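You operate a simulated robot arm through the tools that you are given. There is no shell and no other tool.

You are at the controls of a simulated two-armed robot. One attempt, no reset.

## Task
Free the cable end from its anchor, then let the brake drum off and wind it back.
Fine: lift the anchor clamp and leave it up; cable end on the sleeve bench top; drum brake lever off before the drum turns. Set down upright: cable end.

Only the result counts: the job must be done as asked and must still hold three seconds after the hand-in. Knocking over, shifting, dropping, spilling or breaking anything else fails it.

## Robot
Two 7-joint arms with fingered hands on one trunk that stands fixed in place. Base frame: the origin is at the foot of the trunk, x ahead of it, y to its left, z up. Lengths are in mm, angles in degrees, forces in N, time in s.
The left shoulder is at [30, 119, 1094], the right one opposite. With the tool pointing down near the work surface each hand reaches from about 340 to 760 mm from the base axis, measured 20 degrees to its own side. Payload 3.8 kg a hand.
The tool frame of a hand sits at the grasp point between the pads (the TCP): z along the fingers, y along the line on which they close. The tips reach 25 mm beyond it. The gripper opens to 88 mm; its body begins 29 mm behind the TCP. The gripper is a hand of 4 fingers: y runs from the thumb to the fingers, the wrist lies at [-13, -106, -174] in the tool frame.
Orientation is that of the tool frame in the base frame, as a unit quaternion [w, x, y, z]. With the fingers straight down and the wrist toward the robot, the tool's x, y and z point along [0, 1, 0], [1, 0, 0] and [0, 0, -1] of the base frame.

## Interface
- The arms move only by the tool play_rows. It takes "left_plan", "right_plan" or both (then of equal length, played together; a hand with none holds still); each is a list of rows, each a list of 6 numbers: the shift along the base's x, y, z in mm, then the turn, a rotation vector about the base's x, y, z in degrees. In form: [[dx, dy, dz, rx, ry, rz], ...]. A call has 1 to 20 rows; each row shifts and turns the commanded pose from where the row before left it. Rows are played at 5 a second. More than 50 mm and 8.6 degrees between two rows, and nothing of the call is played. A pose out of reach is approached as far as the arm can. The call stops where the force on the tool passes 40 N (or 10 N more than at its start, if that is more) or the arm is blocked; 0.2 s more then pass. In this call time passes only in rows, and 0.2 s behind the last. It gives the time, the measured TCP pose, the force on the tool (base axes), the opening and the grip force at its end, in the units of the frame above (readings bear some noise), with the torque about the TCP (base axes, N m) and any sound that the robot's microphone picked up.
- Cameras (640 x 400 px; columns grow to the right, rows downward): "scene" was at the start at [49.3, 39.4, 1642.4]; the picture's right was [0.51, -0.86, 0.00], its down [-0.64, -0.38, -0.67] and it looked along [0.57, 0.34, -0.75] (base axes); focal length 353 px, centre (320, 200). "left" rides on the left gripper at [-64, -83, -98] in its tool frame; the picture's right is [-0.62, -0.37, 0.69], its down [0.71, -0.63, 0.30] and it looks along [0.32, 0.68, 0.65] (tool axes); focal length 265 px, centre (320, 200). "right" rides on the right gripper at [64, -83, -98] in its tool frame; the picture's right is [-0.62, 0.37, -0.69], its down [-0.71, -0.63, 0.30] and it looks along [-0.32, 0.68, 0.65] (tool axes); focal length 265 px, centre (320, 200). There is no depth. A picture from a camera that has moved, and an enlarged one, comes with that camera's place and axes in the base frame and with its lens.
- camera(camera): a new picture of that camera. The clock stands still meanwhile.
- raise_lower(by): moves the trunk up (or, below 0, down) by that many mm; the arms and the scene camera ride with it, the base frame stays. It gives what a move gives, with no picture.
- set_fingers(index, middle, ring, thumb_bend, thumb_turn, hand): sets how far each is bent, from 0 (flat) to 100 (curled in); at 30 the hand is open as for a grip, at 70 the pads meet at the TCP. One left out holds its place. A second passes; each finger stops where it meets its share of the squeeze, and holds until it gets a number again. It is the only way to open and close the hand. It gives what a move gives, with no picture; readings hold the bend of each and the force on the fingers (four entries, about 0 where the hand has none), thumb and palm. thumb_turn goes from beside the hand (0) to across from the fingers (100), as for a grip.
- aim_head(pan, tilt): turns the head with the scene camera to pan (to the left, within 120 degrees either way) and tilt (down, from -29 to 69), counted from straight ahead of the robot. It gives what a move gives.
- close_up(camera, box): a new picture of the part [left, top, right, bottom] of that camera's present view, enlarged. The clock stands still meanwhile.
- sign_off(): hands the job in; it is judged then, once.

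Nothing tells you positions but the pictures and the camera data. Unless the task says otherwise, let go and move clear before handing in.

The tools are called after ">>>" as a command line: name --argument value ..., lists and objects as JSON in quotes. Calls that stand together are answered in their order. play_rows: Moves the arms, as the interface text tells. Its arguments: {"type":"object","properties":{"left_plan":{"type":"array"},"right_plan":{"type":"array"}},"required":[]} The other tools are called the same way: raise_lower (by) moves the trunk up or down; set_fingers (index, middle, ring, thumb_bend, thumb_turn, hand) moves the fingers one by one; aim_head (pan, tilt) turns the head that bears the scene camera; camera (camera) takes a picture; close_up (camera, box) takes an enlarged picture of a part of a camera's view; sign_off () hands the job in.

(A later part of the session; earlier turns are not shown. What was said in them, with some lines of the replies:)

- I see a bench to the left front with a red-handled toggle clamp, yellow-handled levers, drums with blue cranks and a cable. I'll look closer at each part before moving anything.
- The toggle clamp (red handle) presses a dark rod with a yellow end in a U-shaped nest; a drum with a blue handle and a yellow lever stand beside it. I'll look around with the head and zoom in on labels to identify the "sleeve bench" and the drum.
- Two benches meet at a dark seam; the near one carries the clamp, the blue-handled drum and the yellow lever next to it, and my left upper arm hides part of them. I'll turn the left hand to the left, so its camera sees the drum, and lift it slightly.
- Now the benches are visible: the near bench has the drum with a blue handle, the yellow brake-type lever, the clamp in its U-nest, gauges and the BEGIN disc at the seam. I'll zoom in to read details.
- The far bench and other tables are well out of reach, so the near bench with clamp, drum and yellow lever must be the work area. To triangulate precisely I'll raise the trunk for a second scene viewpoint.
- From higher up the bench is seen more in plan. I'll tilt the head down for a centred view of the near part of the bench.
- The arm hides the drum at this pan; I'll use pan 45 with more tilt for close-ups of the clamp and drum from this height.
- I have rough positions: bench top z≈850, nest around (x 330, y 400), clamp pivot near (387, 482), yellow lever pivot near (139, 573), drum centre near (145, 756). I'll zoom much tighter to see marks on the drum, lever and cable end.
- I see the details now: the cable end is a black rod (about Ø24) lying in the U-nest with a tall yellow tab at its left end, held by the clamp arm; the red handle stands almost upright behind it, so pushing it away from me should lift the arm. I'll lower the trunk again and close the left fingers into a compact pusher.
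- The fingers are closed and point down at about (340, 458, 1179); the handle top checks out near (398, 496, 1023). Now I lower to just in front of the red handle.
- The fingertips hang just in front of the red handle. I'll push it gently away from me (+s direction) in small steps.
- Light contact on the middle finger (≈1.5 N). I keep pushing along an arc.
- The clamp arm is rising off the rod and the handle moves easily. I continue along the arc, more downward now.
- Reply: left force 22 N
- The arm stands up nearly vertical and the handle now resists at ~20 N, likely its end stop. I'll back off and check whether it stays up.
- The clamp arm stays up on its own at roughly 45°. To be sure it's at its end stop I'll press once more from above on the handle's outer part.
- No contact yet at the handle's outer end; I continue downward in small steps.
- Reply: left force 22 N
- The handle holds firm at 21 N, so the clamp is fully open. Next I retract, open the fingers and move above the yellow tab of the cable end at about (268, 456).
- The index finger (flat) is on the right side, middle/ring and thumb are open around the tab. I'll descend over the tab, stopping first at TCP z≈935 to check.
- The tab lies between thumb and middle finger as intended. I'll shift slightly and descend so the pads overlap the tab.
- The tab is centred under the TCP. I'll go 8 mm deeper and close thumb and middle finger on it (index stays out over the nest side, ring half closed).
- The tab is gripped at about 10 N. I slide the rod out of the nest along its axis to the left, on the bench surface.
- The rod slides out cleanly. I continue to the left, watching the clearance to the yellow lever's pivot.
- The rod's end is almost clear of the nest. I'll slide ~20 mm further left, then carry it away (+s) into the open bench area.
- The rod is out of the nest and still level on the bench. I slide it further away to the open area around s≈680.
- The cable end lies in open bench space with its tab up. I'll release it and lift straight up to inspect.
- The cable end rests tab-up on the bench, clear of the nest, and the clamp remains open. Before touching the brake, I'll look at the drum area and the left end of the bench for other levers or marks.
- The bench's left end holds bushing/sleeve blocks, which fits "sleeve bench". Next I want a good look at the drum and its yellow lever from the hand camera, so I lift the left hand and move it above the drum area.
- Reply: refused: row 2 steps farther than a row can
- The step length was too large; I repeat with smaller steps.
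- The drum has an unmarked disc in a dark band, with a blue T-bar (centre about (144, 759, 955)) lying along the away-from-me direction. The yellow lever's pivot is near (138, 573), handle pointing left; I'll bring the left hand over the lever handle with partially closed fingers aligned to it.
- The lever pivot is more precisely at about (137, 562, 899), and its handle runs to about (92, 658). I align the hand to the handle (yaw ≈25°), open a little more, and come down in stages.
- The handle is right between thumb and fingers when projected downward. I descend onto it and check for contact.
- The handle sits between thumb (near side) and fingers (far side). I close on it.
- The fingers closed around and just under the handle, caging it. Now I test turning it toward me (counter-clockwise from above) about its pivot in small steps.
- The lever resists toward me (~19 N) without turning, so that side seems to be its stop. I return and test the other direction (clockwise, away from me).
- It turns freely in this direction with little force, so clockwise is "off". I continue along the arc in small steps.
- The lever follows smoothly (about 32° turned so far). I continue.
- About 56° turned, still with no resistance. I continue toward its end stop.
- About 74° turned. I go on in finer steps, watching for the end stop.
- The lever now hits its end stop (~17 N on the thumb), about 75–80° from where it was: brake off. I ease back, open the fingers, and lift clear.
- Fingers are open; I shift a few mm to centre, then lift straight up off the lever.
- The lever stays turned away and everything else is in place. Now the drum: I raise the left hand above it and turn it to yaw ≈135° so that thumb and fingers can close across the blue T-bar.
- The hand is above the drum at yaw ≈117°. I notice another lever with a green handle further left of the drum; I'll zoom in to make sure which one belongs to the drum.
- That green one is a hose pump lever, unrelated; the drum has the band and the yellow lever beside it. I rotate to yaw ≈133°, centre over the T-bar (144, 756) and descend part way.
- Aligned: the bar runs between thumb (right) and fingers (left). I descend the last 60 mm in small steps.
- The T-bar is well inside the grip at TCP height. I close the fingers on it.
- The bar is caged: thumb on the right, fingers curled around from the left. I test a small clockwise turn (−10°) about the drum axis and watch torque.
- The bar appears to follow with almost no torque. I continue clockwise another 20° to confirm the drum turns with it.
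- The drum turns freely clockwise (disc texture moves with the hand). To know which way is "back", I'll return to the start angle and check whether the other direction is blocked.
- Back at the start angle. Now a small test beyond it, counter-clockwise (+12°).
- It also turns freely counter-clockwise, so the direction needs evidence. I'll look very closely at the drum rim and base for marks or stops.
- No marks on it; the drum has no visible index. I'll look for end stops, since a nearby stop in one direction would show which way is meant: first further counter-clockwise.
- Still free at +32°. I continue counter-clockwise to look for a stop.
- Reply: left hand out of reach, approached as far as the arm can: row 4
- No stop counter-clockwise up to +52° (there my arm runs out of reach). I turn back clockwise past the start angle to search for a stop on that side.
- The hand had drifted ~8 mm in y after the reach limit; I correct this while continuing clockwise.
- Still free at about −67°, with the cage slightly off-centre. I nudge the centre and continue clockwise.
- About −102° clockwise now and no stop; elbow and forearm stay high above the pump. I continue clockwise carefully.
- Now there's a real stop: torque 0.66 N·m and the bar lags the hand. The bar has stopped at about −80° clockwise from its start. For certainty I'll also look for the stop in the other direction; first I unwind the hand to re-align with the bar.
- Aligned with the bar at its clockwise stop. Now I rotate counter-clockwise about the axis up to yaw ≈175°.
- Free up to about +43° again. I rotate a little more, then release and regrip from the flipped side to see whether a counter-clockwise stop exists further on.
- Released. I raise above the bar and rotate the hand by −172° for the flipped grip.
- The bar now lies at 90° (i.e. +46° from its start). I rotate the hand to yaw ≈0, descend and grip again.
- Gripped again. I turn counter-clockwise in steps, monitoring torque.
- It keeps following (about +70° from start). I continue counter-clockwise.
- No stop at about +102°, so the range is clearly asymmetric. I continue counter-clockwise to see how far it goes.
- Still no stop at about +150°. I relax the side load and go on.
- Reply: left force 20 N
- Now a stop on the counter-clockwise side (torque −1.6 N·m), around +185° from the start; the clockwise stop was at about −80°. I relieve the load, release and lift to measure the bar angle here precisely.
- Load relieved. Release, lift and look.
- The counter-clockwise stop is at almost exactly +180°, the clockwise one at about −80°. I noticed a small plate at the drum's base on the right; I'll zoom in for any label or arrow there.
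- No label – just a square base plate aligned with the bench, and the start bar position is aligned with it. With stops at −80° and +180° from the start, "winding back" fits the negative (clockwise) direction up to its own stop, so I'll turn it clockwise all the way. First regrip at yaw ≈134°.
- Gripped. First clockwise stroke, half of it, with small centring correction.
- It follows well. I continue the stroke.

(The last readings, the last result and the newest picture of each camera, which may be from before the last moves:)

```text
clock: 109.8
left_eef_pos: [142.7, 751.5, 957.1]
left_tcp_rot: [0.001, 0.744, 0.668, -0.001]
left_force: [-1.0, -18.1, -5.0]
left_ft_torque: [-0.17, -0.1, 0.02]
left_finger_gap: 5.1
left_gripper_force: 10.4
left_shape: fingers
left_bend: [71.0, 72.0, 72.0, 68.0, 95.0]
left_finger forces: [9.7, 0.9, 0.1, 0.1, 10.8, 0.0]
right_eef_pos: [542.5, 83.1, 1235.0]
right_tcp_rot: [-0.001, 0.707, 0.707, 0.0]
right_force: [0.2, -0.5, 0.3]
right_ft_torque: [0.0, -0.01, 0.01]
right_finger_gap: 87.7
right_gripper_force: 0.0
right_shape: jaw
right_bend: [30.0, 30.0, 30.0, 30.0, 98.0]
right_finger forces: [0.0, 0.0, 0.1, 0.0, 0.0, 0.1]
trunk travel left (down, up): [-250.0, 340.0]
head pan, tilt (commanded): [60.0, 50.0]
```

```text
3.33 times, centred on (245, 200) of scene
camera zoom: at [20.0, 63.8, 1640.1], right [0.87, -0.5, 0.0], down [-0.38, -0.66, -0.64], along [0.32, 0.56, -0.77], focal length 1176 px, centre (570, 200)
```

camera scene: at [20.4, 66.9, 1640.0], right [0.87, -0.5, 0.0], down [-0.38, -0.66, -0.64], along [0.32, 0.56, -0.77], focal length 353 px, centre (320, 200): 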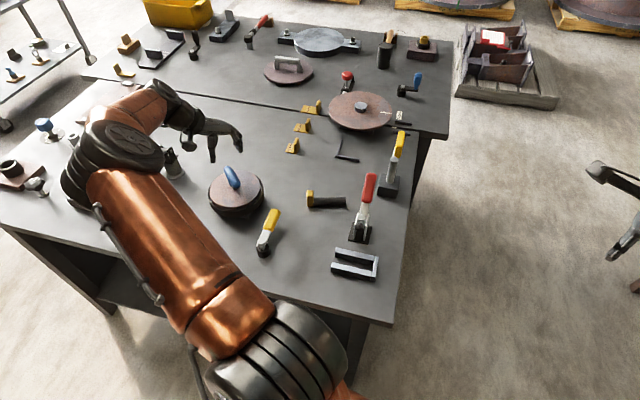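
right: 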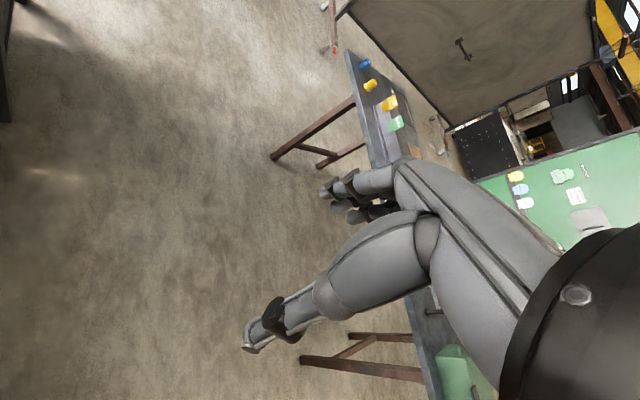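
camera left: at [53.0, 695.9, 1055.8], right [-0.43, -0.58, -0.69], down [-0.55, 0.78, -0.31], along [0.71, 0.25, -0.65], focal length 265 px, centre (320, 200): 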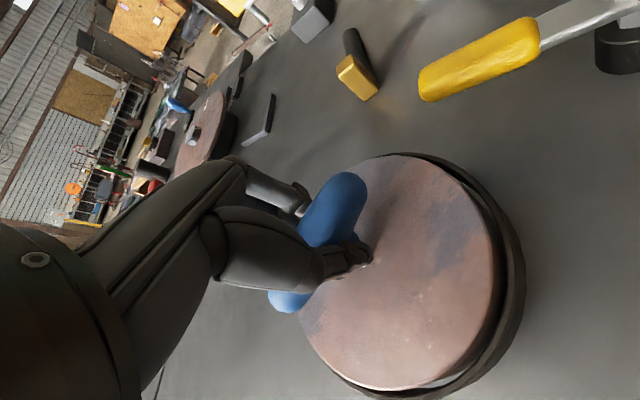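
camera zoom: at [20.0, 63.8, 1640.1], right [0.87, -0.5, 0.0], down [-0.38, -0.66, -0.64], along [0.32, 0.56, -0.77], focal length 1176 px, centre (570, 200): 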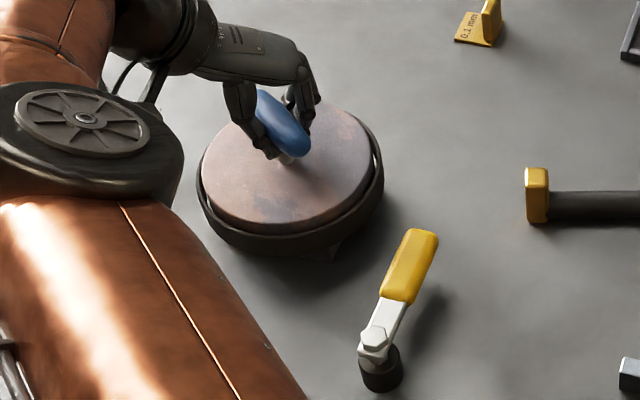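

Bar is now at roughly +54°. I release, lift, and turn the hand back to about yaw 175° for the second stroke.

>>> set_fingers --hand "left" --index 42 --middle 42 --ring 42 --thumb_bend 42

>>> play_rows --left_plan '[[0, 0, 20, 0, 0, 0], [0, 0, 35, 0, 0, 0], [0, 0, 40, 0, 0, 0]]'

>>> play_rows --left_plan '[[0, 0, 0, 0, 0, 8.5], [0, 0, 0, 0, 0, 8.5], [0, 0, 0, 0, 0, 8.5], [0, 0, 0, 0, 0, 8.5], [0, 0, 0, 0, 0, 8.5], [0, 0, 0, 0, 0, 8.5], [0, 0, 0, 0, 0, 8.5], [0, 0, 0, 0, 0, 8.5], [0, 0, 0, 0, 0, 8.5], [0, 0, 0, 0, 0, 8.5], [0, 0, 0, 0, 0, 8.5], [0, 0, 0, 0, 0, 8.5], [0, 0, 0, 0, 0, 8.5], [0, 0, 0, 0, 0, 8.5], [0, 0, 0, 0, 0, 8.5], [0, 0, 0, 0, 0, 8.5], [0, 0, 0, 0, 0, 8.5], [0, 0, 0, 0, 0, 8.5], [0, 0, 0, 0, 0, 8.5], [0, 0, 0, 0, 0, 8.5]]'

>>> camera --camera "left"

>>> close_up --camera "scene" --box '[190, 140, 300, 260]'

```text
clock: 110.8
left_eef_pos: [143.3, 754.2, 957.0]
left_tcp_rot: [0.0, 0.743, 0.669, 0.0]
left_force: [0.2, 0.0, 0.1]
left_ft_torque: [-0.03, -0.02, 0.01]
left_finger_gap: 58.3
left_gripper_force: 0.1
left_shape: fingers
left_bend: [42.0, 42.0, 42.0, 42.0, 100.0]
left_finger forces: [0.0, 0.0, 0.1, 0.1, 0.1, 0.0]
right_eef_pos: [542.0, 85.9, 1236.3]
right_tcp_rot: [0.0, 0.707, 0.707, 0.001]
right_force: [0.5, -0.2, 0.3]
right_ft_torque: [0.0, 0.05, 0.0]
right_finger_gap: 87.5
right_gripper_force: 0.1
right_shape: jaw
right_bend: [30.0, 30.0, 30.0, 30.0, 98.0]
right_finger forces: [0.0, 0.1, 0.0, 0.0, 0.1, 0.1]
trunk travel left (down, up): [-250.0, 340.0]
head pan, tilt (commanded): [60.0, 50.0]
```

```text
clock: 111.6
left_eef_pos: [141.8, 751.6, 1049.9]
left_tcp_rot: [-0.001, 0.743, 0.669, 0.0]
left_force: [1.1, 0.0, 0.2]
left_ft_torque: [-0.03, -0.01, 0.01]
left_finger_gap: 58.8
left_gripper_force: 0.1
left_shape: fingers
left_bend: [42.0, 42.0, 42.0, 42.0, 100.0]
left_finger forces: [0.0, 0.0, 0.1, 0.0, 0.1, 0.1]
right_eef_pos: [542.5, 85.1, 1235.2]
right_tcp_rot: [0.0, 0.707, 0.707, 0.0]
right_force: [-0.3, -0.8, 0.6]
right_ft_torque: [0.01, 0.02, -0.02]
right_finger_gap: 87.6
right_gripper_force: 0.0
right_shape: jaw
right_bend: [30.0, 30.0, 30.0, 30.0, 98.0]
right_finger forces: [0.2, 0.0, 0.0, 0.1, 0.0, 0.0]
trunk travel left (down, up): [-250.0, 340.0]
head pan, tilt (commanded): [60.0, 50.0]
```

```text
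clock: 115.8
left_eef_pos: [142.6, 753.1, 1051.0]
left_tcp_rot: [-0.001, -0.603, 0.798, 0.0]
left_force: [0.7, 0.0, -0.5]
left_ft_torque: [0.03, 0.01, 0.0]
left_finger_gap: 58.5
left_gripper_force: 0.1
left_shape: fingers
left_bend: [42.0, 42.0, 42.0, 42.0, 100.0]
left_finger forces: [0.1, 0.1, 0.1, 0.0, 0.0, 0.0]
right_eef_pos: [542.3, 86.3, 1235.0]
right_tcp_rot: [0.0, 0.707, 0.707, 0.0]
right_force: [-0.6, -0.1, 0.6]
right_ft_torque: [0.0, 0.02, -0.04]
right_finger_gap: 87.7
right_gripper_force: 0.0
right_shape: jaw
right_bend: [30.0, 30.0, 30.0, 30.0, 98.0]
right_finger forces: [0.0, 0.1, 0.1, 0.0, 0.1, 0.0]
trunk travel left (down, up): [-250.0, 340.0]
head pan, tilt (commanded): [60.0, 50.0]
```

```text
taken
camera left: at [240.0, 792.3, 1149.4], right [0.52, 0.5, -0.69], down [0.41, -0.86, -0.3], along [-0.75, -0.13, -0.65], focal length 265 px, centre (320, 200)
```

left: 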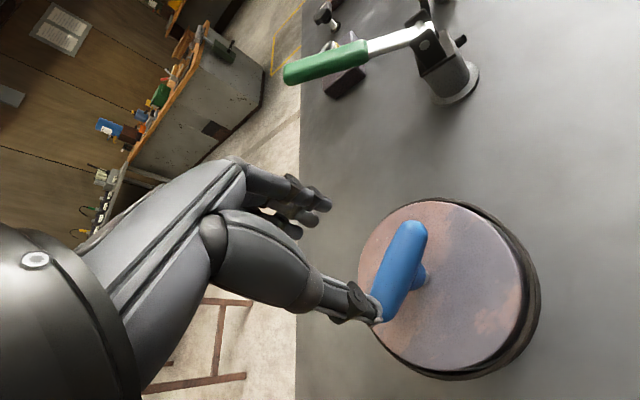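

```text
3.33 times, centred on (245, 200) of scene
camera zoom: at [19.9, 67.0, 1640.0], right [0.87, -0.5, 0.0], down [-0.38, -0.66, -0.64], along [0.32, 0.56, -0.77], focal length 1176 px, centre (570, 200)
```

zoom: 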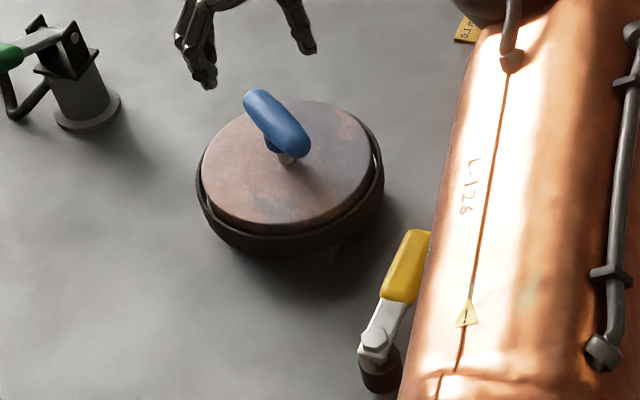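

The bar is at about 98° (+55° from start). I turn to yaw ≈178°, descend and grip; closing tolerates the ~10° misalignment.

>>> play_rows --left_plan '[[0, 0, 0, 0, 0, 7], [0, 0, -20, 0, 0, 7], [0, 0, -25, 0, 0, 0], [0, 0, -25, 0, 0, 0], [0, 0, -15, 0, 0, 0], [0, 0, -9, 0, 0, 0]]'

>>> camera --camera "left"

>>> set_fingers --hand "left" --index 72 --middle 72 --ring 72 --thumb_bend 72

>>> camera --camera "left"

```text
clock: 117.2
left_eef_pos: [143.9, 752.3, 956.3]
left_tcp_rot: [0.001, -0.695, 0.719, 0.0]
left_force: [-0.1, -0.1, 0.6]
left_ft_torque: [-0.04, -0.01, -0.01]
left_finger_gap: 58.4
left_gripper_force: 0.0
left_shape: fingers
left_bend: [42.0, 42.0, 42.0, 42.0, 100.0]
left_finger forces: [0.1, 0.0, 0.1, 0.0, 0.0, 0.0]
right_eef_pos: [543.6, 86.2, 1235.6]
right_tcp_rot: [-0.001, 0.707, 0.707, 0.001]
right_force: [0.2, 0.2, 0.7]
right_ft_torque: [0.01, 0.02, 0.0]
right_finger_gap: 87.5
right_gripper_force: 0.1
right_shape: jaw
right_bend: [30.0, 30.0, 30.0, 30.0, 98.0]
right_finger forces: [0.0, 0.1, 0.0, 0.0, 0.1, 0.1]
trunk travel left (down, up): [-250.0, 340.0]
head pan, tilt (commanded): [60.0, 50.0]
```

```text
taken
camera left: at [228.4, 813.9, 1055.3], right [0.39, 0.61, -0.69], down [0.61, -0.74, -0.3], along [-0.69, -0.3, -0.65], focal length 265 px, centre (320, 200)
```

left: 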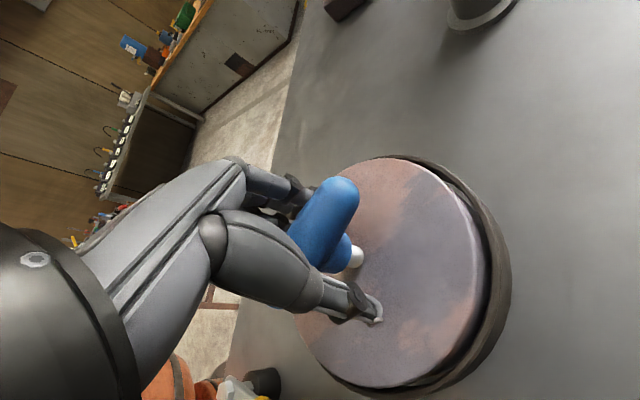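

```text
clock: 118.2
left_eef_pos: [141.6, 752.2, 956.1]
left_tcp_rot: [0.0, -0.695, 0.719, 0.0]
left_force: [-7.6, -2.1, -5.3]
left_ft_torque: [-0.03, 0.02, 0.0]
left_finger_gap: 5.5
left_gripper_force: 9.3
left_shape: fingers
left_bend: [71.0, 66.0, 72.0, 67.0, 100.0]
left_finger forces: [8.0, 4.8, 0.7, 0.0, 4.8, 0.0]
right_eef_pos: [542.5, 85.6, 1235.3]
right_tcp_rot: [0.0, 0.707, 0.707, 0.0]
right_force: [0.8, -0.1, -0.2]
right_ft_torque: [0.0, 0.01, 0.01]
right_finger_gap: 87.7
right_gripper_force: 0.0
right_shape: jaw
right_bend: [30.0, 30.0, 30.0, 30.0, 98.0]
right_finger forces: [0.1, 0.0, 0.0, 0.1, 0.1, 0.0]
trunk travel left (down, up): [-250.0, 340.0]
head pan, tilt (commanded): [60.0, 50.0]
```

```text
taken
camera left: at [226.6, 813.9, 1054.8], right [0.39, 0.61, -0.69], down [0.61, -0.74, -0.3], along [-0.69, -0.3, -0.65], focal length 265 px, centre (320, 200)
```

left: 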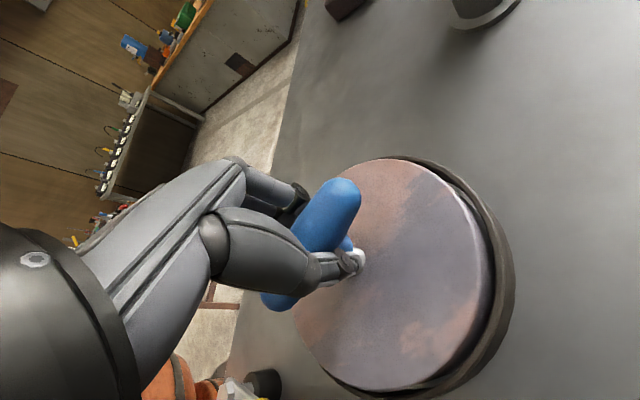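

Gripped again. Second clockwise stroke toward the −80° stop.

>>> play_rows --left_plan '[[0.3, 0.1, 0, 0, 0, -7], [0.3, 0.1, 0, 0, 0, -7], [0.2, 0.1, 0, 0, 0, -7], [0, 0, 0, 0, 0, -7], [0, 0, 0, 0, 0, -7], [0, 0, 0, 0, 0, -7], [0, 0, 0, 0, 0, -7], [0, 0, 0, 0, 0, -7], [0, 0, 0, 0, 0, -7], [0, 0, 0, 0, 0, -7]]'

>>> camera --camera "left"

```text
clock: 120.4
left_eef_pos: [144.4, 754.0, 956.2]
left_tcp_rot: [-0.001, -0.155, 0.988, -0.001]
left_force: [-3.6, -4.7, -8.1]
left_ft_torque: [-0.05, 0.04, 0.03]
left_finger_gap: 6.0
left_gripper_force: 8.7
left_shape: fingers
left_bend: [71.0, 68.0, 72.0, 66.0, 100.0]
left_finger forces: [5.1, 2.6, 0.2, 0.0, 8.6, 0.0]
right_eef_pos: [541.6, 86.4, 1235.1]
right_tcp_rot: [0.0, 0.707, 0.707, 0.001]
right_force: [-0.5, 0.4, -0.3]
right_ft_torque: [0.03, 0.04, 0.0]
right_finger_gap: 87.4
right_gripper_force: 0.1
right_shape: jaw
right_bend: [30.0, 30.0, 30.0, 30.0, 98.0]
right_finger forces: [0.0, 0.0, 0.0, 0.0, 0.0, 0.1]
trunk travel left (down, up): [-250.0, 340.0]
head pan, tilt (commanded): [60.0, 50.0]
```

```text
taken
camera left: at [230.8, 693.5, 1055.8], right [0.7, -0.16, -0.69], down [-0.49, -0.82, -0.3], along [-0.52, 0.55, -0.65], focal length 265 px, centre (320, 200)
```

left: 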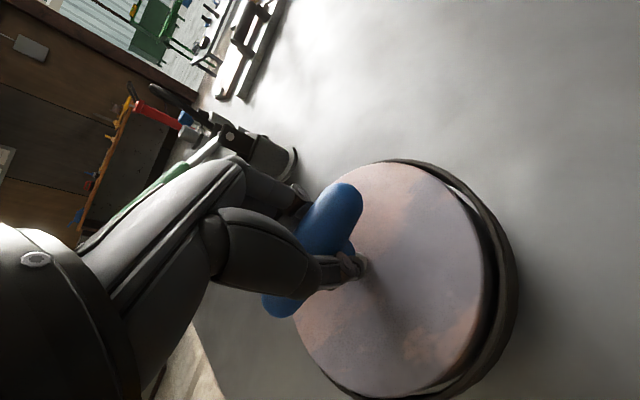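

It follows well. I continue clockwise.

>>> play_rows --left_plan '[[0, 0, 0, 0, 0, -7], [0, 0, 0, 0, 0, -7], [0, 0, 0, 0, 0, -7], [0, 0, 0, 0, 0, -7], [0, -0.2, 0, 0, 0, -7], [0, -0.2, 0, 0, 0, -7], [0, -0.2, 0, 0, 0, -7], [0, -0.2, 0, 0, 0, -7], [0, -0.2, 0, 0, 0, -7], [0, -0.2, 0, 0, 0, -7]]'

>>> camera --camera "left"

>>> close_up --camera "scene" --box '[190, 140, 300, 260]'

```text
clock: 122.6
left_eef_pos: [143.6, 750.7, 957.4]
left_tcp_rot: [0.0, 0.439, 0.898, 0.0]
left_force: [2.1, -6.9, -3.7]
left_ft_torque: [0.0, -0.01, 0.05]
left_finger_gap: 6.1
left_gripper_force: 8.4
left_shape: fingers
left_bend: [72.0, 71.0, 72.0, 66.0, 97.0]
left_finger forces: [4.9, 1.7, 0.0, 0.1, 9.8, 0.1]
right_eef_pos: [542.9, 84.7, 1234.4]
right_tcp_rot: [0.0, 0.707, 0.707, 0.001]
right_force: [0.2, 0.6, 0.0]
right_ft_torque: [0.0, 0.0, -0.01]
right_finger_gap: 87.5
right_gripper_force: 0.1
right_shape: jaw
right_bend: [30.0, 30.0, 30.0, 30.0, 98.0]
right_finger forces: [0.0, 0.0, 0.1, 0.1, 0.1, 0.0]
trunk travel left (down, up): [-250.0, 340.0]
head pan, tilt (commanded): [60.0, 50.0]
```

```text
taken
camera left: at [117.8, 649.1, 1056.4], right [0.09, -0.72, -0.69], down [-0.94, 0.18, -0.3], along [0.34, 0.68, -0.65], focal length 265 px, centre (320, 200)
```

left: 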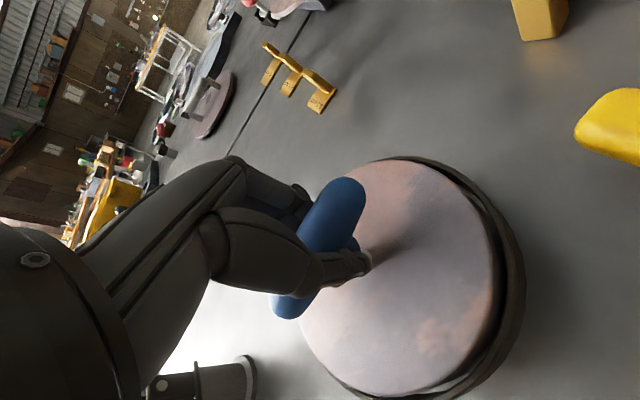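

```text
3.33 times, centred on (245, 200) of scene
camera zoom: at [20.3, 65.6, 1640.1], right [0.87, -0.5, 0.0], down [-0.38, -0.66, -0.64], along [0.32, 0.56, -0.77], focal length 1176 px, centre (570, 200)
```

zoom: 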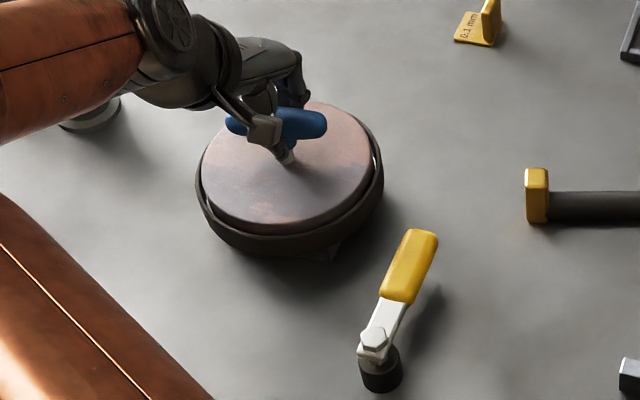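

Bar at about −75° now; a few more small steps to the stop.

>>> play_rows --left_plan '[[0, 0, 0, 0, 0, -4], [0, 0, 0, 0, 0, -4], [0, 0, 0, 0, 0, -4], [0, 0, 0, 0, 0, -4], [0, 0, 0, 0, 0, -4]]'

>>> camera --camera "left"

>>> close_up --camera "scene" --box '[190, 140, 300, 260]'

```text
clock: 123.8
left_eef_pos: [143.9, 750.7, 956.4]
left_tcp_rot: [-0.001, 0.587, 0.809, 0.0]
left_force: [2.5, -7.6, -2.0]
left_ft_torque: [0.01, 0.01, 0.27]
left_finger_gap: 6.8
left_gripper_force: 10.3
left_shape: fingers
left_bend: [71.0, 71.0, 72.0, 67.0, 95.0]
left_finger forces: [8.4, 0.9, 0.0, 0.0, 11.4, 0.0]
right_eef_pos: [542.2, 85.1, 1234.2]
right_tcp_rot: [0.0, 0.707, 0.707, 0.0]
right_force: [-0.3, -0.6, -0.2]
right_ft_torque: [0.0, -0.01, 0.01]
right_finger_gap: 87.6
right_gripper_force: 0.1
right_shape: jaw
right_bend: [30.0, 30.0, 30.0, 30.0, 98.0]
right_finger forces: [0.0, 0.1, 0.0, 0.1, 0.0, 0.0]
trunk travel left (down, up): [-250.0, 340.0]
head pan, tilt (commanded): [60.0, 50.0]
```

```text
taken
camera left: at [84.3, 664.4, 1056.1], right [-0.16, -0.7, -0.69], down [-0.82, 0.49, -0.3], along [0.55, 0.52, -0.65], focal length 265 px, centre (320, 200)
```

left: 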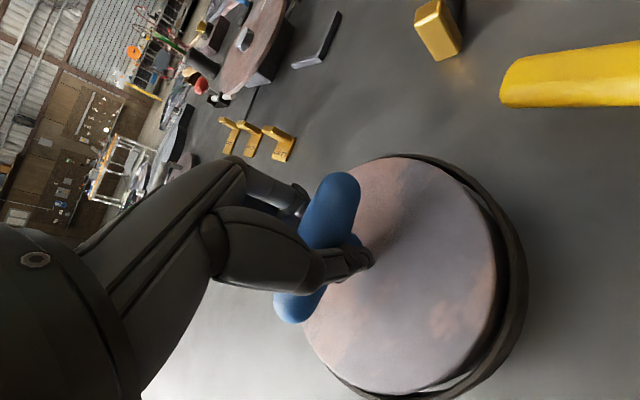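

```text
3.33 times, centred on (245, 200) of scene
camera zoom: at [20.6, 65.4, 1640.1], right [0.87, -0.5, 0.0], down [-0.38, -0.66, -0.64], along [0.32, 0.56, -0.77], focal length 1176 px, centre (570, 200)
```

zoom: 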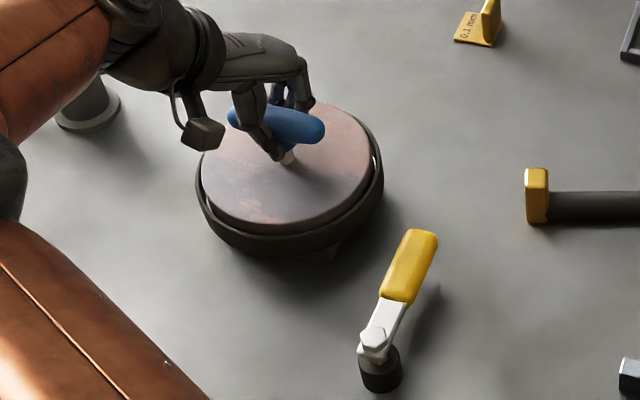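

Torque is building (0.27 N·m). I push a bit further to be sure it's at the stop.

>>> play_rows --left_plan '[[0, 0, 0, 0, 0, -5], [0, 0, 0, 0, 0, -5], [0, 0, 0, 0, 0, -5]]'

>>> camera --camera "left"

>>> close_up --camera "scene" --box '[190, 140, 300, 260]'

```text
clock: 124.6
left_eef_pos: [145.0, 754.1, 956.7]
left_tcp_rot: [-0.001, 0.688, 0.725, 0.0]
left_force: [3.4, -1.5, -2.2]
left_ft_torque: [0.05, 0.03, 0.65]
left_finger_gap: 9.5
left_gripper_force: 18.1
left_shape: fingers
left_bend: [71.0, 72.0, 72.0, 68.0, 92.0]
left_finger forces: [18.9, 0.2, 0.0, 0.0, 17.4, 0.1]
right_eef_pos: [543.1, 85.2, 1235.6]
right_tcp_rot: [0.0, 0.707, 0.707, -0.001]
right_force: [0.9, -0.7, 0.4]
right_ft_torque: [-0.01, 0.01, -0.02]
right_finger_gap: 87.6
right_gripper_force: 0.0
right_shape: jaw
right_bend: [30.0, 30.0, 30.0, 30.0, 98.0]
right_finger forces: [0.0, 0.0, 0.1, 0.1, 0.1, 0.0]
trunk travel left (down, up): [-250.0, 340.0]
head pan, tilt (commanded): [60.0, 50.0]
```

```text
taken
camera left: at [64.4, 683.9, 1056.1], right [-0.34, -0.64, -0.69], down [-0.67, 0.68, -0.3], along [0.67, 0.36, -0.65], focal length 265 px, centre (320, 200)
```

left: 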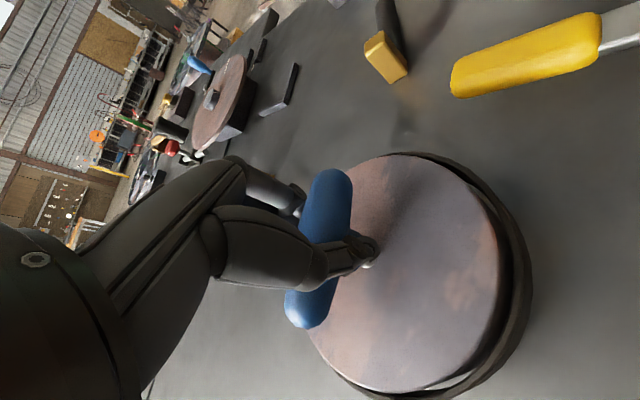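

```text
3.33 times, centred on (245, 200) of scene
camera zoom: at [21.0, 66.4, 1640.1], right [0.87, -0.5, 0.0], down [-0.38, -0.66, -0.64], along [0.32, 0.56, -0.77], focal length 1176 px, centre (570, 200)
```

zoom: 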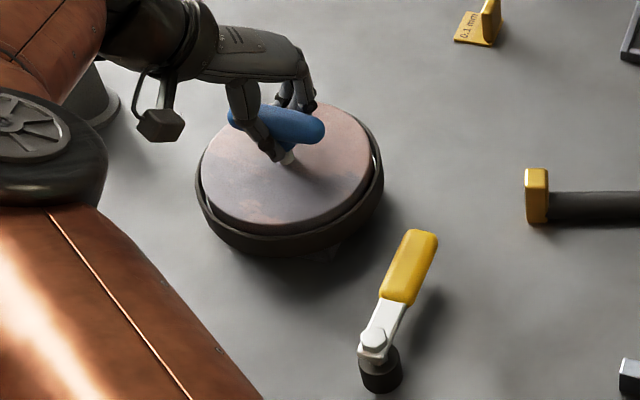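

It's firmly at the clockwise stop (0.65 N·m, bar no longer moves). I relax the torque, open the hand and lift away.

>>> play_rows --left_plan '[[0, 0, 0, 0, 0, 7], [0, 0, 0, 0, 0, 7], [0, 0, 0, 0, 0, 7], [0, 0, 0, 0, 0, 5]]'

>>> set_fingers --hand "left" --index 42 --middle 42 --ring 42 --thumb_bend 42

>>> camera --camera "left"

```text
clock: 125.6
left_eef_pos: [144.6, 750.6, 956.4]
left_tcp_rot: [0.0, 0.507, 0.862, 0.0]
left_force: [-2.4, -5.4, -0.2]
left_ft_torque: [0.0, -0.06, -0.02]
left_finger_gap: 6.6
left_gripper_force: 8.8
left_shape: fingers
left_bend: [71.0, 72.0, 72.0, 66.0, 97.0]
left_finger forces: [4.4, 2.3, 0.0, 0.0, 10.4, 0.1]
right_eef_pos: [541.8, 84.4, 1235.2]
right_tcp_rot: [0.0, 0.708, 0.707, 0.0]
right_force: [0.2, -0.2, 0.2]
right_ft_torque: [0.0, 0.03, 0.0]
right_finger_gap: 87.8
right_gripper_force: 0.1
right_shape: jaw
right_bend: [30.0, 30.0, 30.0, 30.0, 98.0]
right_finger forces: [0.0, 0.1, 0.1, 0.1, 0.1, 0.0]
trunk travel left (down, up): [-250.0, 340.0]
head pan, tilt (commanded): [60.0, 50.0]
```

```text
clock: 126.6
left_eef_pos: [144.3, 753.1, 956.7]
left_tcp_rot: [0.0, 0.508, 0.862, 0.0]
left_force: [0.6, 0.2, -0.9]
left_ft_torque: [-0.01, 0.03, 0.0]
left_finger_gap: 58.5
left_gripper_force: 0.1
left_shape: fingers
left_bend: [42.0, 42.0, 42.0, 42.0, 100.0]
left_finger forces: [0.1, 0.0, 0.0, 0.0, 0.0, 0.0]
right_eef_pos: [541.8, 84.4, 1235.6]
right_tcp_rot: [0.0, 0.707, 0.707, 0.0]
right_force: [-0.1, 0.3, -0.6]
right_ft_torque: [0.0, -0.02, -0.01]
right_finger_gap: 87.3
right_gripper_force: 0.1
right_shape: jaw
right_bend: [30.0, 30.0, 30.0, 30.0, 98.0]
right_finger forces: [0.0, 0.0, 0.0, 0.0, 0.0, 0.1]
trunk travel left (down, up): [-250.0, 340.0]
head pan, tilt (commanded): [60.0, 50.0]
```

```text
taken
camera left: at [102.1, 655.3, 1056.0], right [-0.02, -0.72, -0.69], down [-0.9, 0.32, -0.3], along [0.44, 0.62, -0.65], focal length 265 px, centre (320, 200)
```

left: 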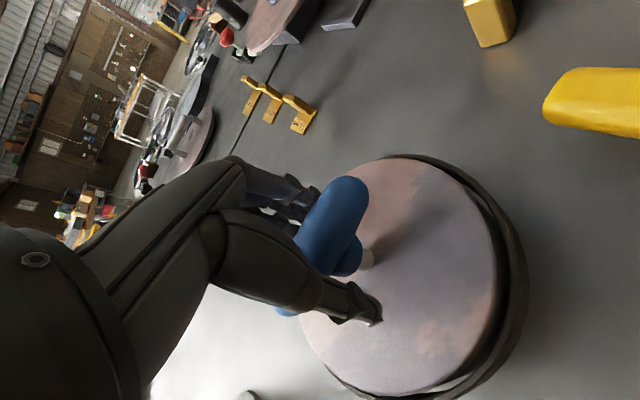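

Fingers are open. I lift straight up and away, then check the whole bench.

>>> play_rows --left_plan '[[0, 0, 20, 0, 0, 0], [0, 0, 35, 0, 0, 0], [0, 0, 45, 0, 0, 0], [0, 0, 45, 0, 0, 0], [0, 0, 45, 0, 0, 0], [0, 0, 45, 0, 0, 0], [0, -30, 30, 0, 0, 0], [0, -30, 30, 0, 0, 0]]'

>>> camera --camera "scene"

>>> close_up --camera "scene" --box '[190, 140, 300, 260]'

>>> close_up --camera "scene" --box '[280, 140, 420, 290]'

```text
clock: 128.4
left_eef_pos: [145.9, 692.5, 1253.4]
left_tcp_rot: [-0.001, 0.508, 0.862, 0.001]
left_force: [0.1, 1.0, -0.3]
left_ft_torque: [-0.04, -0.03, 0.03]
left_finger_gap: 58.4
left_gripper_force: 0.1
left_shape: fingers
left_bend: [42.0, 42.0, 42.0, 42.0, 100.0]
left_finger forces: [0.0, 0.0, 0.0, 0.0, 0.1, 0.0]
right_eef_pos: [543.2, 82.9, 1235.2]
right_tcp_rot: [0.0, 0.708, 0.706, 0.0]
right_force: [0.6, -0.2, -0.4]
right_ft_torque: [0.02, -0.01, 0.03]
right_finger_gap: 87.5
right_gripper_force: 0.0
right_shape: jaw
right_bend: [30.0, 30.0, 30.0, 30.0, 98.0]
right_finger forces: [0.0, 0.1, 0.0, 0.0, 0.1, 0.0]
trunk travel left (down, up): [-250.0, 340.0]
head pan, tilt (commanded): [60.0, 50.0]
```

```text
taken
camera scene: at [20.9, 64.5, 1640.1], right [0.87, -0.5, 0.0], down [-0.38, -0.66, -0.64], along [0.32, 0.56, -0.77], focal length 353 px, centre (320, 200)
```

scene: 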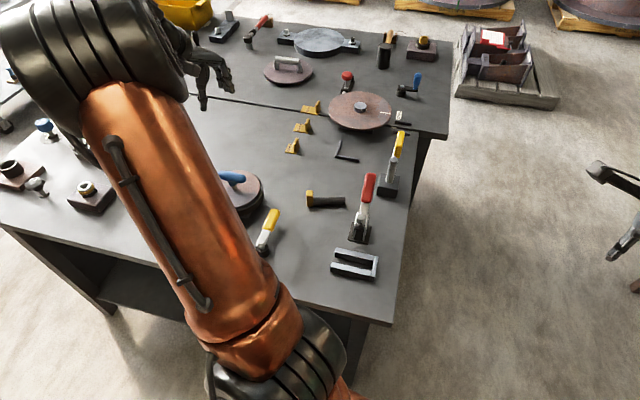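

```text
3.33 times, centred on (245, 200) of scene
camera zoom: at [20.9, 64.5, 1640.1], right [0.87, -0.5, 0.0], down [-0.38, -0.66, -0.64], along [0.32, 0.56, -0.77], focal length 1176 px, centre (570, 200)
```

zoom: 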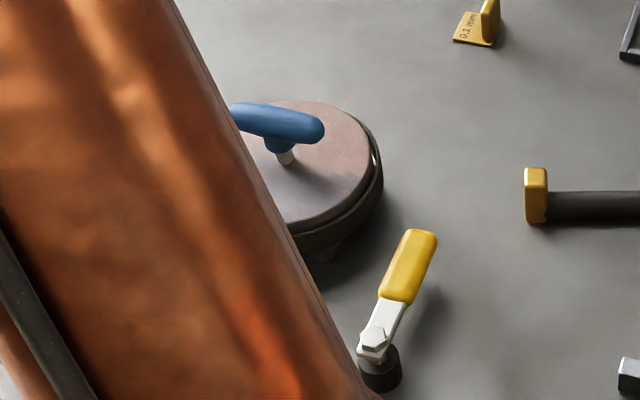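

```text
2.67 times, centred on (350, 215) of scene
camera zoom: at [20.9, 64.5, 1640.1], right [0.87, -0.5, 0.0], down [-0.38, -0.66, -0.64], along [0.32, 0.56, -0.77], focal length 941 px, centre (240, 160)
```

zoom: 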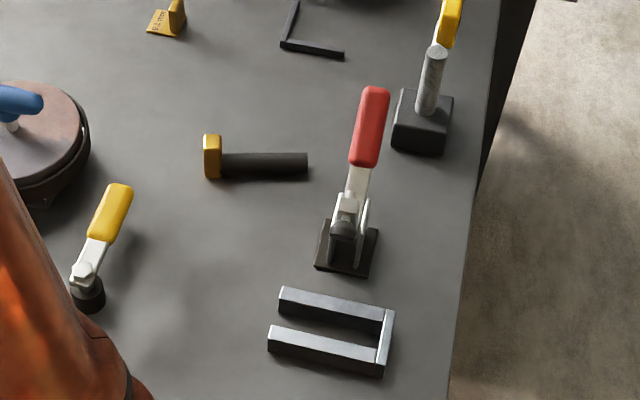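

Everything is in place: clamp open, cable end tab-up on the bench, lever off, drum wound to its clockwise stop. I'll move the arm out of the scene camera's line of sight to measure the final drum angle cleanly.

>>> play_rows --left_plan '[[30, -30, 15, 0, 0, 0], [30, -30, 15, 0, 0, 0], [30, -30, 10, 0, 0, 0], [30, -30, 0, 0, 0, 0], [30, -30, 0, 0, 0, 0], [30, -30, 0, 0, 0, 0]]'

>>> aim_head --pan 52 --tilt 45

>>> camera --camera "scene"

```text
clock: 129.8
left_eef_pos: [324.3, 512.8, 1291.5]
left_tcp_rot: [0.0, 0.508, 0.862, 0.0]
left_force: [1.0, 0.3, 0.2]
left_ft_torque: [0.02, 0.02, 0.01]
left_finger_gap: 59.0
left_gripper_force: 0.1
left_shape: fingers
left_bend: [42.0, 42.0, 42.0, 42.0, 100.0]
left_finger forces: [0.0, 0.0, 0.1, 0.1, 0.0, 0.0]
right_eef_pos: [544.6, 84.5, 1235.4]
right_tcp_rot: [0.0, 0.706, 0.708, 0.0]
right_force: [0.3, 0.6, 0.1]
right_ft_torque: [0.0, 0.0, -0.02]
right_finger_gap: 87.5
right_gripper_force: 0.0
right_shape: jaw
right_bend: [30.0, 30.0, 30.0, 30.0, 98.0]
right_finger forces: [0.0, 0.0, 0.1, 0.0, 0.0, 0.0]
trunk travel left (down, up): [-250.0, 340.0]
head pan, tilt (commanded): [60.0, 50.0]
```

```text
clock: 130.4
left_eef_pos: [324.8, 514.1, 1290.7]
left_tcp_rot: [-0.001, 0.508, 0.861, 0.0]
left_force: [0.4, -0.5, -0.3]
left_ft_torque: [-0.01, -0.04, 0.01]
left_finger_gap: 58.6
left_gripper_force: 0.1
left_shape: fingers
left_bend: [42.0, 42.0, 42.0, 42.0, 100.0]
left_finger forces: [0.0, 0.1, 0.1, 0.0, 0.0, 0.0]
right_eef_pos: [541.4, 85.0, 1235.4]
right_tcp_rot: [-0.001, 0.707, 0.707, 0.0]
right_force: [0.1, 0.0, -0.4]
right_ft_torque: [0.04, 0.0, -0.04]
right_finger_gap: 87.5
right_gripper_force: 0.0
right_shape: jaw
right_bend: [30.0, 30.0, 30.0, 30.0, 98.0]
right_finger forces: [0.0, 0.1, 0.0, 0.0, 0.0, 0.0]
trunk travel left (down, up): [-250.0, 340.0]
head pan, tilt (commanded): [52.0, 45.0]
```

```text
taken
camera scene: at [31.5, 63.8, 1647.0], right [0.79, -0.62, 0.0], down [-0.44, -0.56, -0.71], along [0.43, 0.56, -0.71], focal length 353 px, centre (320, 200)
```

scene: 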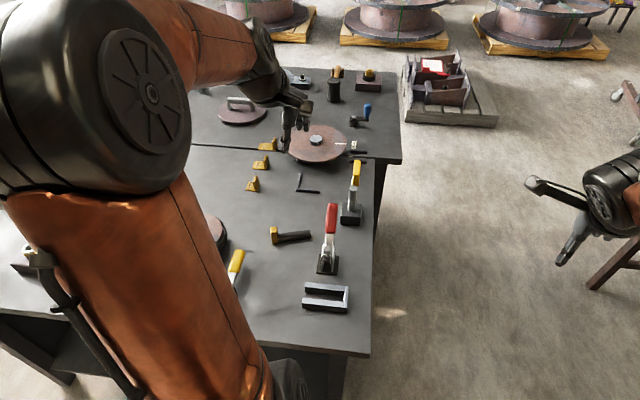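

The upper arm hides the drum from here. I'll bring the left hand camera to the same viewpoint as at the start (above the drum) to compare the bar angle.

>>> play_rows --left_plan '[[-20, 32, 0, 0, 0, 2], [-20, 32, 0, 0, 0, 2], [-20, 32, -10, 0, 0, 2], [-20, 32, -20, 0, 0, 2], [-18, 32, -20, 0, 0, 2], [-18, 32, -20, 0, 0, 2], [-18, 30, -20, 0, 0, 2], [-18, 30, -20, 0, 0, 1], [-16, 28, -21, 0, 0, 1]]'

>>> camera --camera "left"

>>> close_up --camera "left" --box '[420, 220, 640, 400]'

>>> aim_head --pan 60 --tilt 50

>>> camera --camera "scene"

```text
clock: 132.4
left_eef_pos: [154.3, 791.0, 1160.9]
left_tcp_rot: [0.0, 0.383, 0.924, 0.0]
left_force: [1.5, -0.4, -0.9]
left_ft_torque: [0.01, -0.01, -0.02]
left_finger_gap: 58.6
left_gripper_force: 0.1
left_shape: fingers
left_bend: [42.0, 42.0, 42.0, 42.0, 100.0]
left_finger forces: [0.0, 0.0, 0.0, 0.1, 0.0, 0.0]
right_eef_pos: [543.2, 87.1, 1235.0]
right_tcp_rot: [0.001, 0.708, 0.707, -0.001]
right_force: [-0.4, 0.9, 0.0]
right_ft_torque: [-0.01, -0.03, 0.0]
right_finger_gap: 87.6
right_gripper_force: 0.1
right_shape: jaw
right_bend: [30.0, 30.0, 30.0, 30.0, 98.0]
right_finger forces: [0.0, 0.1, 0.0, 0.0, 0.0, 0.0]
trunk travel left (down, up): [-250.0, 340.0]
head pan, tilt (commanded): [52.0, 45.0]
```

```text
taken
camera left: at [140.6, 686.3, 1260.1], right [0.18, -0.7, -0.69], down [-0.95, 0.06, -0.3], along [0.25, 0.71, -0.65], focal length 265 px, centre (320, 200)
```

left: 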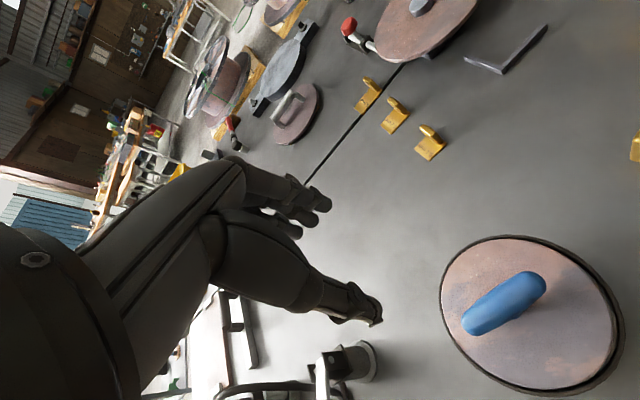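

```text
2.22 times, centred on (530, 310) of left
camera zoom: at [140.6, 686.3, 1260.1], right [0.18, -0.7, -0.69], down [-0.95, 0.06, -0.3], along [0.25, 0.71, -0.65], focal length 590 px, centre (-147, -44)
```

zoom: 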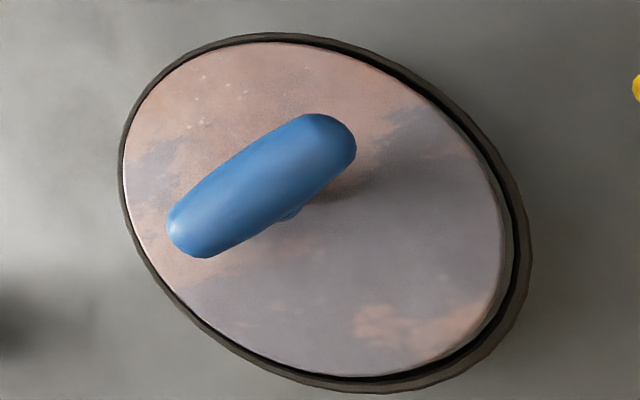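

```text
clock: 133.1
left_eef_pos: [156.1, 788.8, 1161.6]
left_tcp_rot: [0.0, 0.383, 0.924, 0.0]
left_force: [-0.2, -0.3, -0.3]
left_ft_torque: [-0.01, 0.0, 0.0]
left_finger_gap: 58.6
left_gripper_force: 0.1
left_shape: fingers
left_bend: [42.0, 42.0, 42.0, 42.0, 100.0]
left_finger forces: [0.1, 0.0, 0.1, 0.0, 0.1, 0.0]
right_eef_pos: [542.7, 85.0, 1234.3]
right_tcp_rot: [-0.001, 0.707, 0.707, 0.001]
right_force: [0.7, 0.0, 0.4]
right_ft_torque: [-0.03, -0.01, 0.02]
right_finger_gap: 87.7
right_gripper_force: 0.1
right_shape: jaw
right_bend: [30.0, 30.0, 30.0, 30.0, 98.0]
right_finger forces: [0.0, 0.0, 0.0, 0.1, 0.1, 0.0]
trunk travel left (down, up): [-250.0, 340.0]
head pan, tilt (commanded): [60.0, 50.0]
```

```text
taken
camera scene: at [20.3, 66.0, 1640.1], right [0.87, -0.5, 0.0], down [-0.38, -0.66, -0.64], along [0.32, 0.56, -0.77], focal length 353 px, centre (320, 200)
```

scene: 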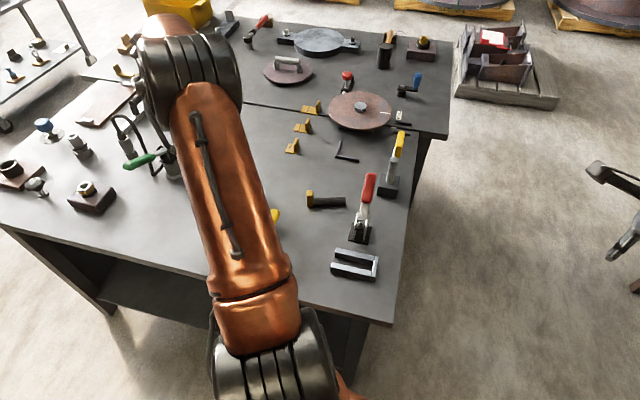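

The drum's bar now lies a quarter turn clockwise from its start, hard against its stop. The clamp is up, the cable end rests tab-up on the bench, the brake lever is off, and both hands are clear. One thing I couldn't confirm: the drum has no marking for which way "back" is. It turned freely both ways, so I chose clockwise as the likelier direction. I'm handing in now.

>>> sign_off

```text
The job is handed in.
```

I've handed the job in, but I had to guess which way to wind the drum. No result came back, so I don't know whether it passed.

- **Anchor clamp:** it is lifted and stays up on its own. It held firm when I pressed the handle again.
- **Cable end:** I slid it out of its nest and left it on the near bench, tab up, lying as it did in the nest. I took this to be the "sleeve bench", because sleeve parts stand on its left end and the other benches are out of reach. I also took "upright" to mean tab up.
- **Brake lever:** I turned the yellow lever beside the drum off, to its stop, before the drum turned at all.
- **Drum:** it is wound about a quarter turn clockwise from where it started, hard against its stop.

**Drum direction:** nothing on the drum shows which way is "back", and it turned freely both ways. While looking for its stops, I also turned it about half a turn counter-clockwise before bringing it back. I settled on clockwise as the likelier reading; if "back" means counter-clockwise, this part is wrong.

Nothing else looked disturbed in the last pictures, and both hands are clear.
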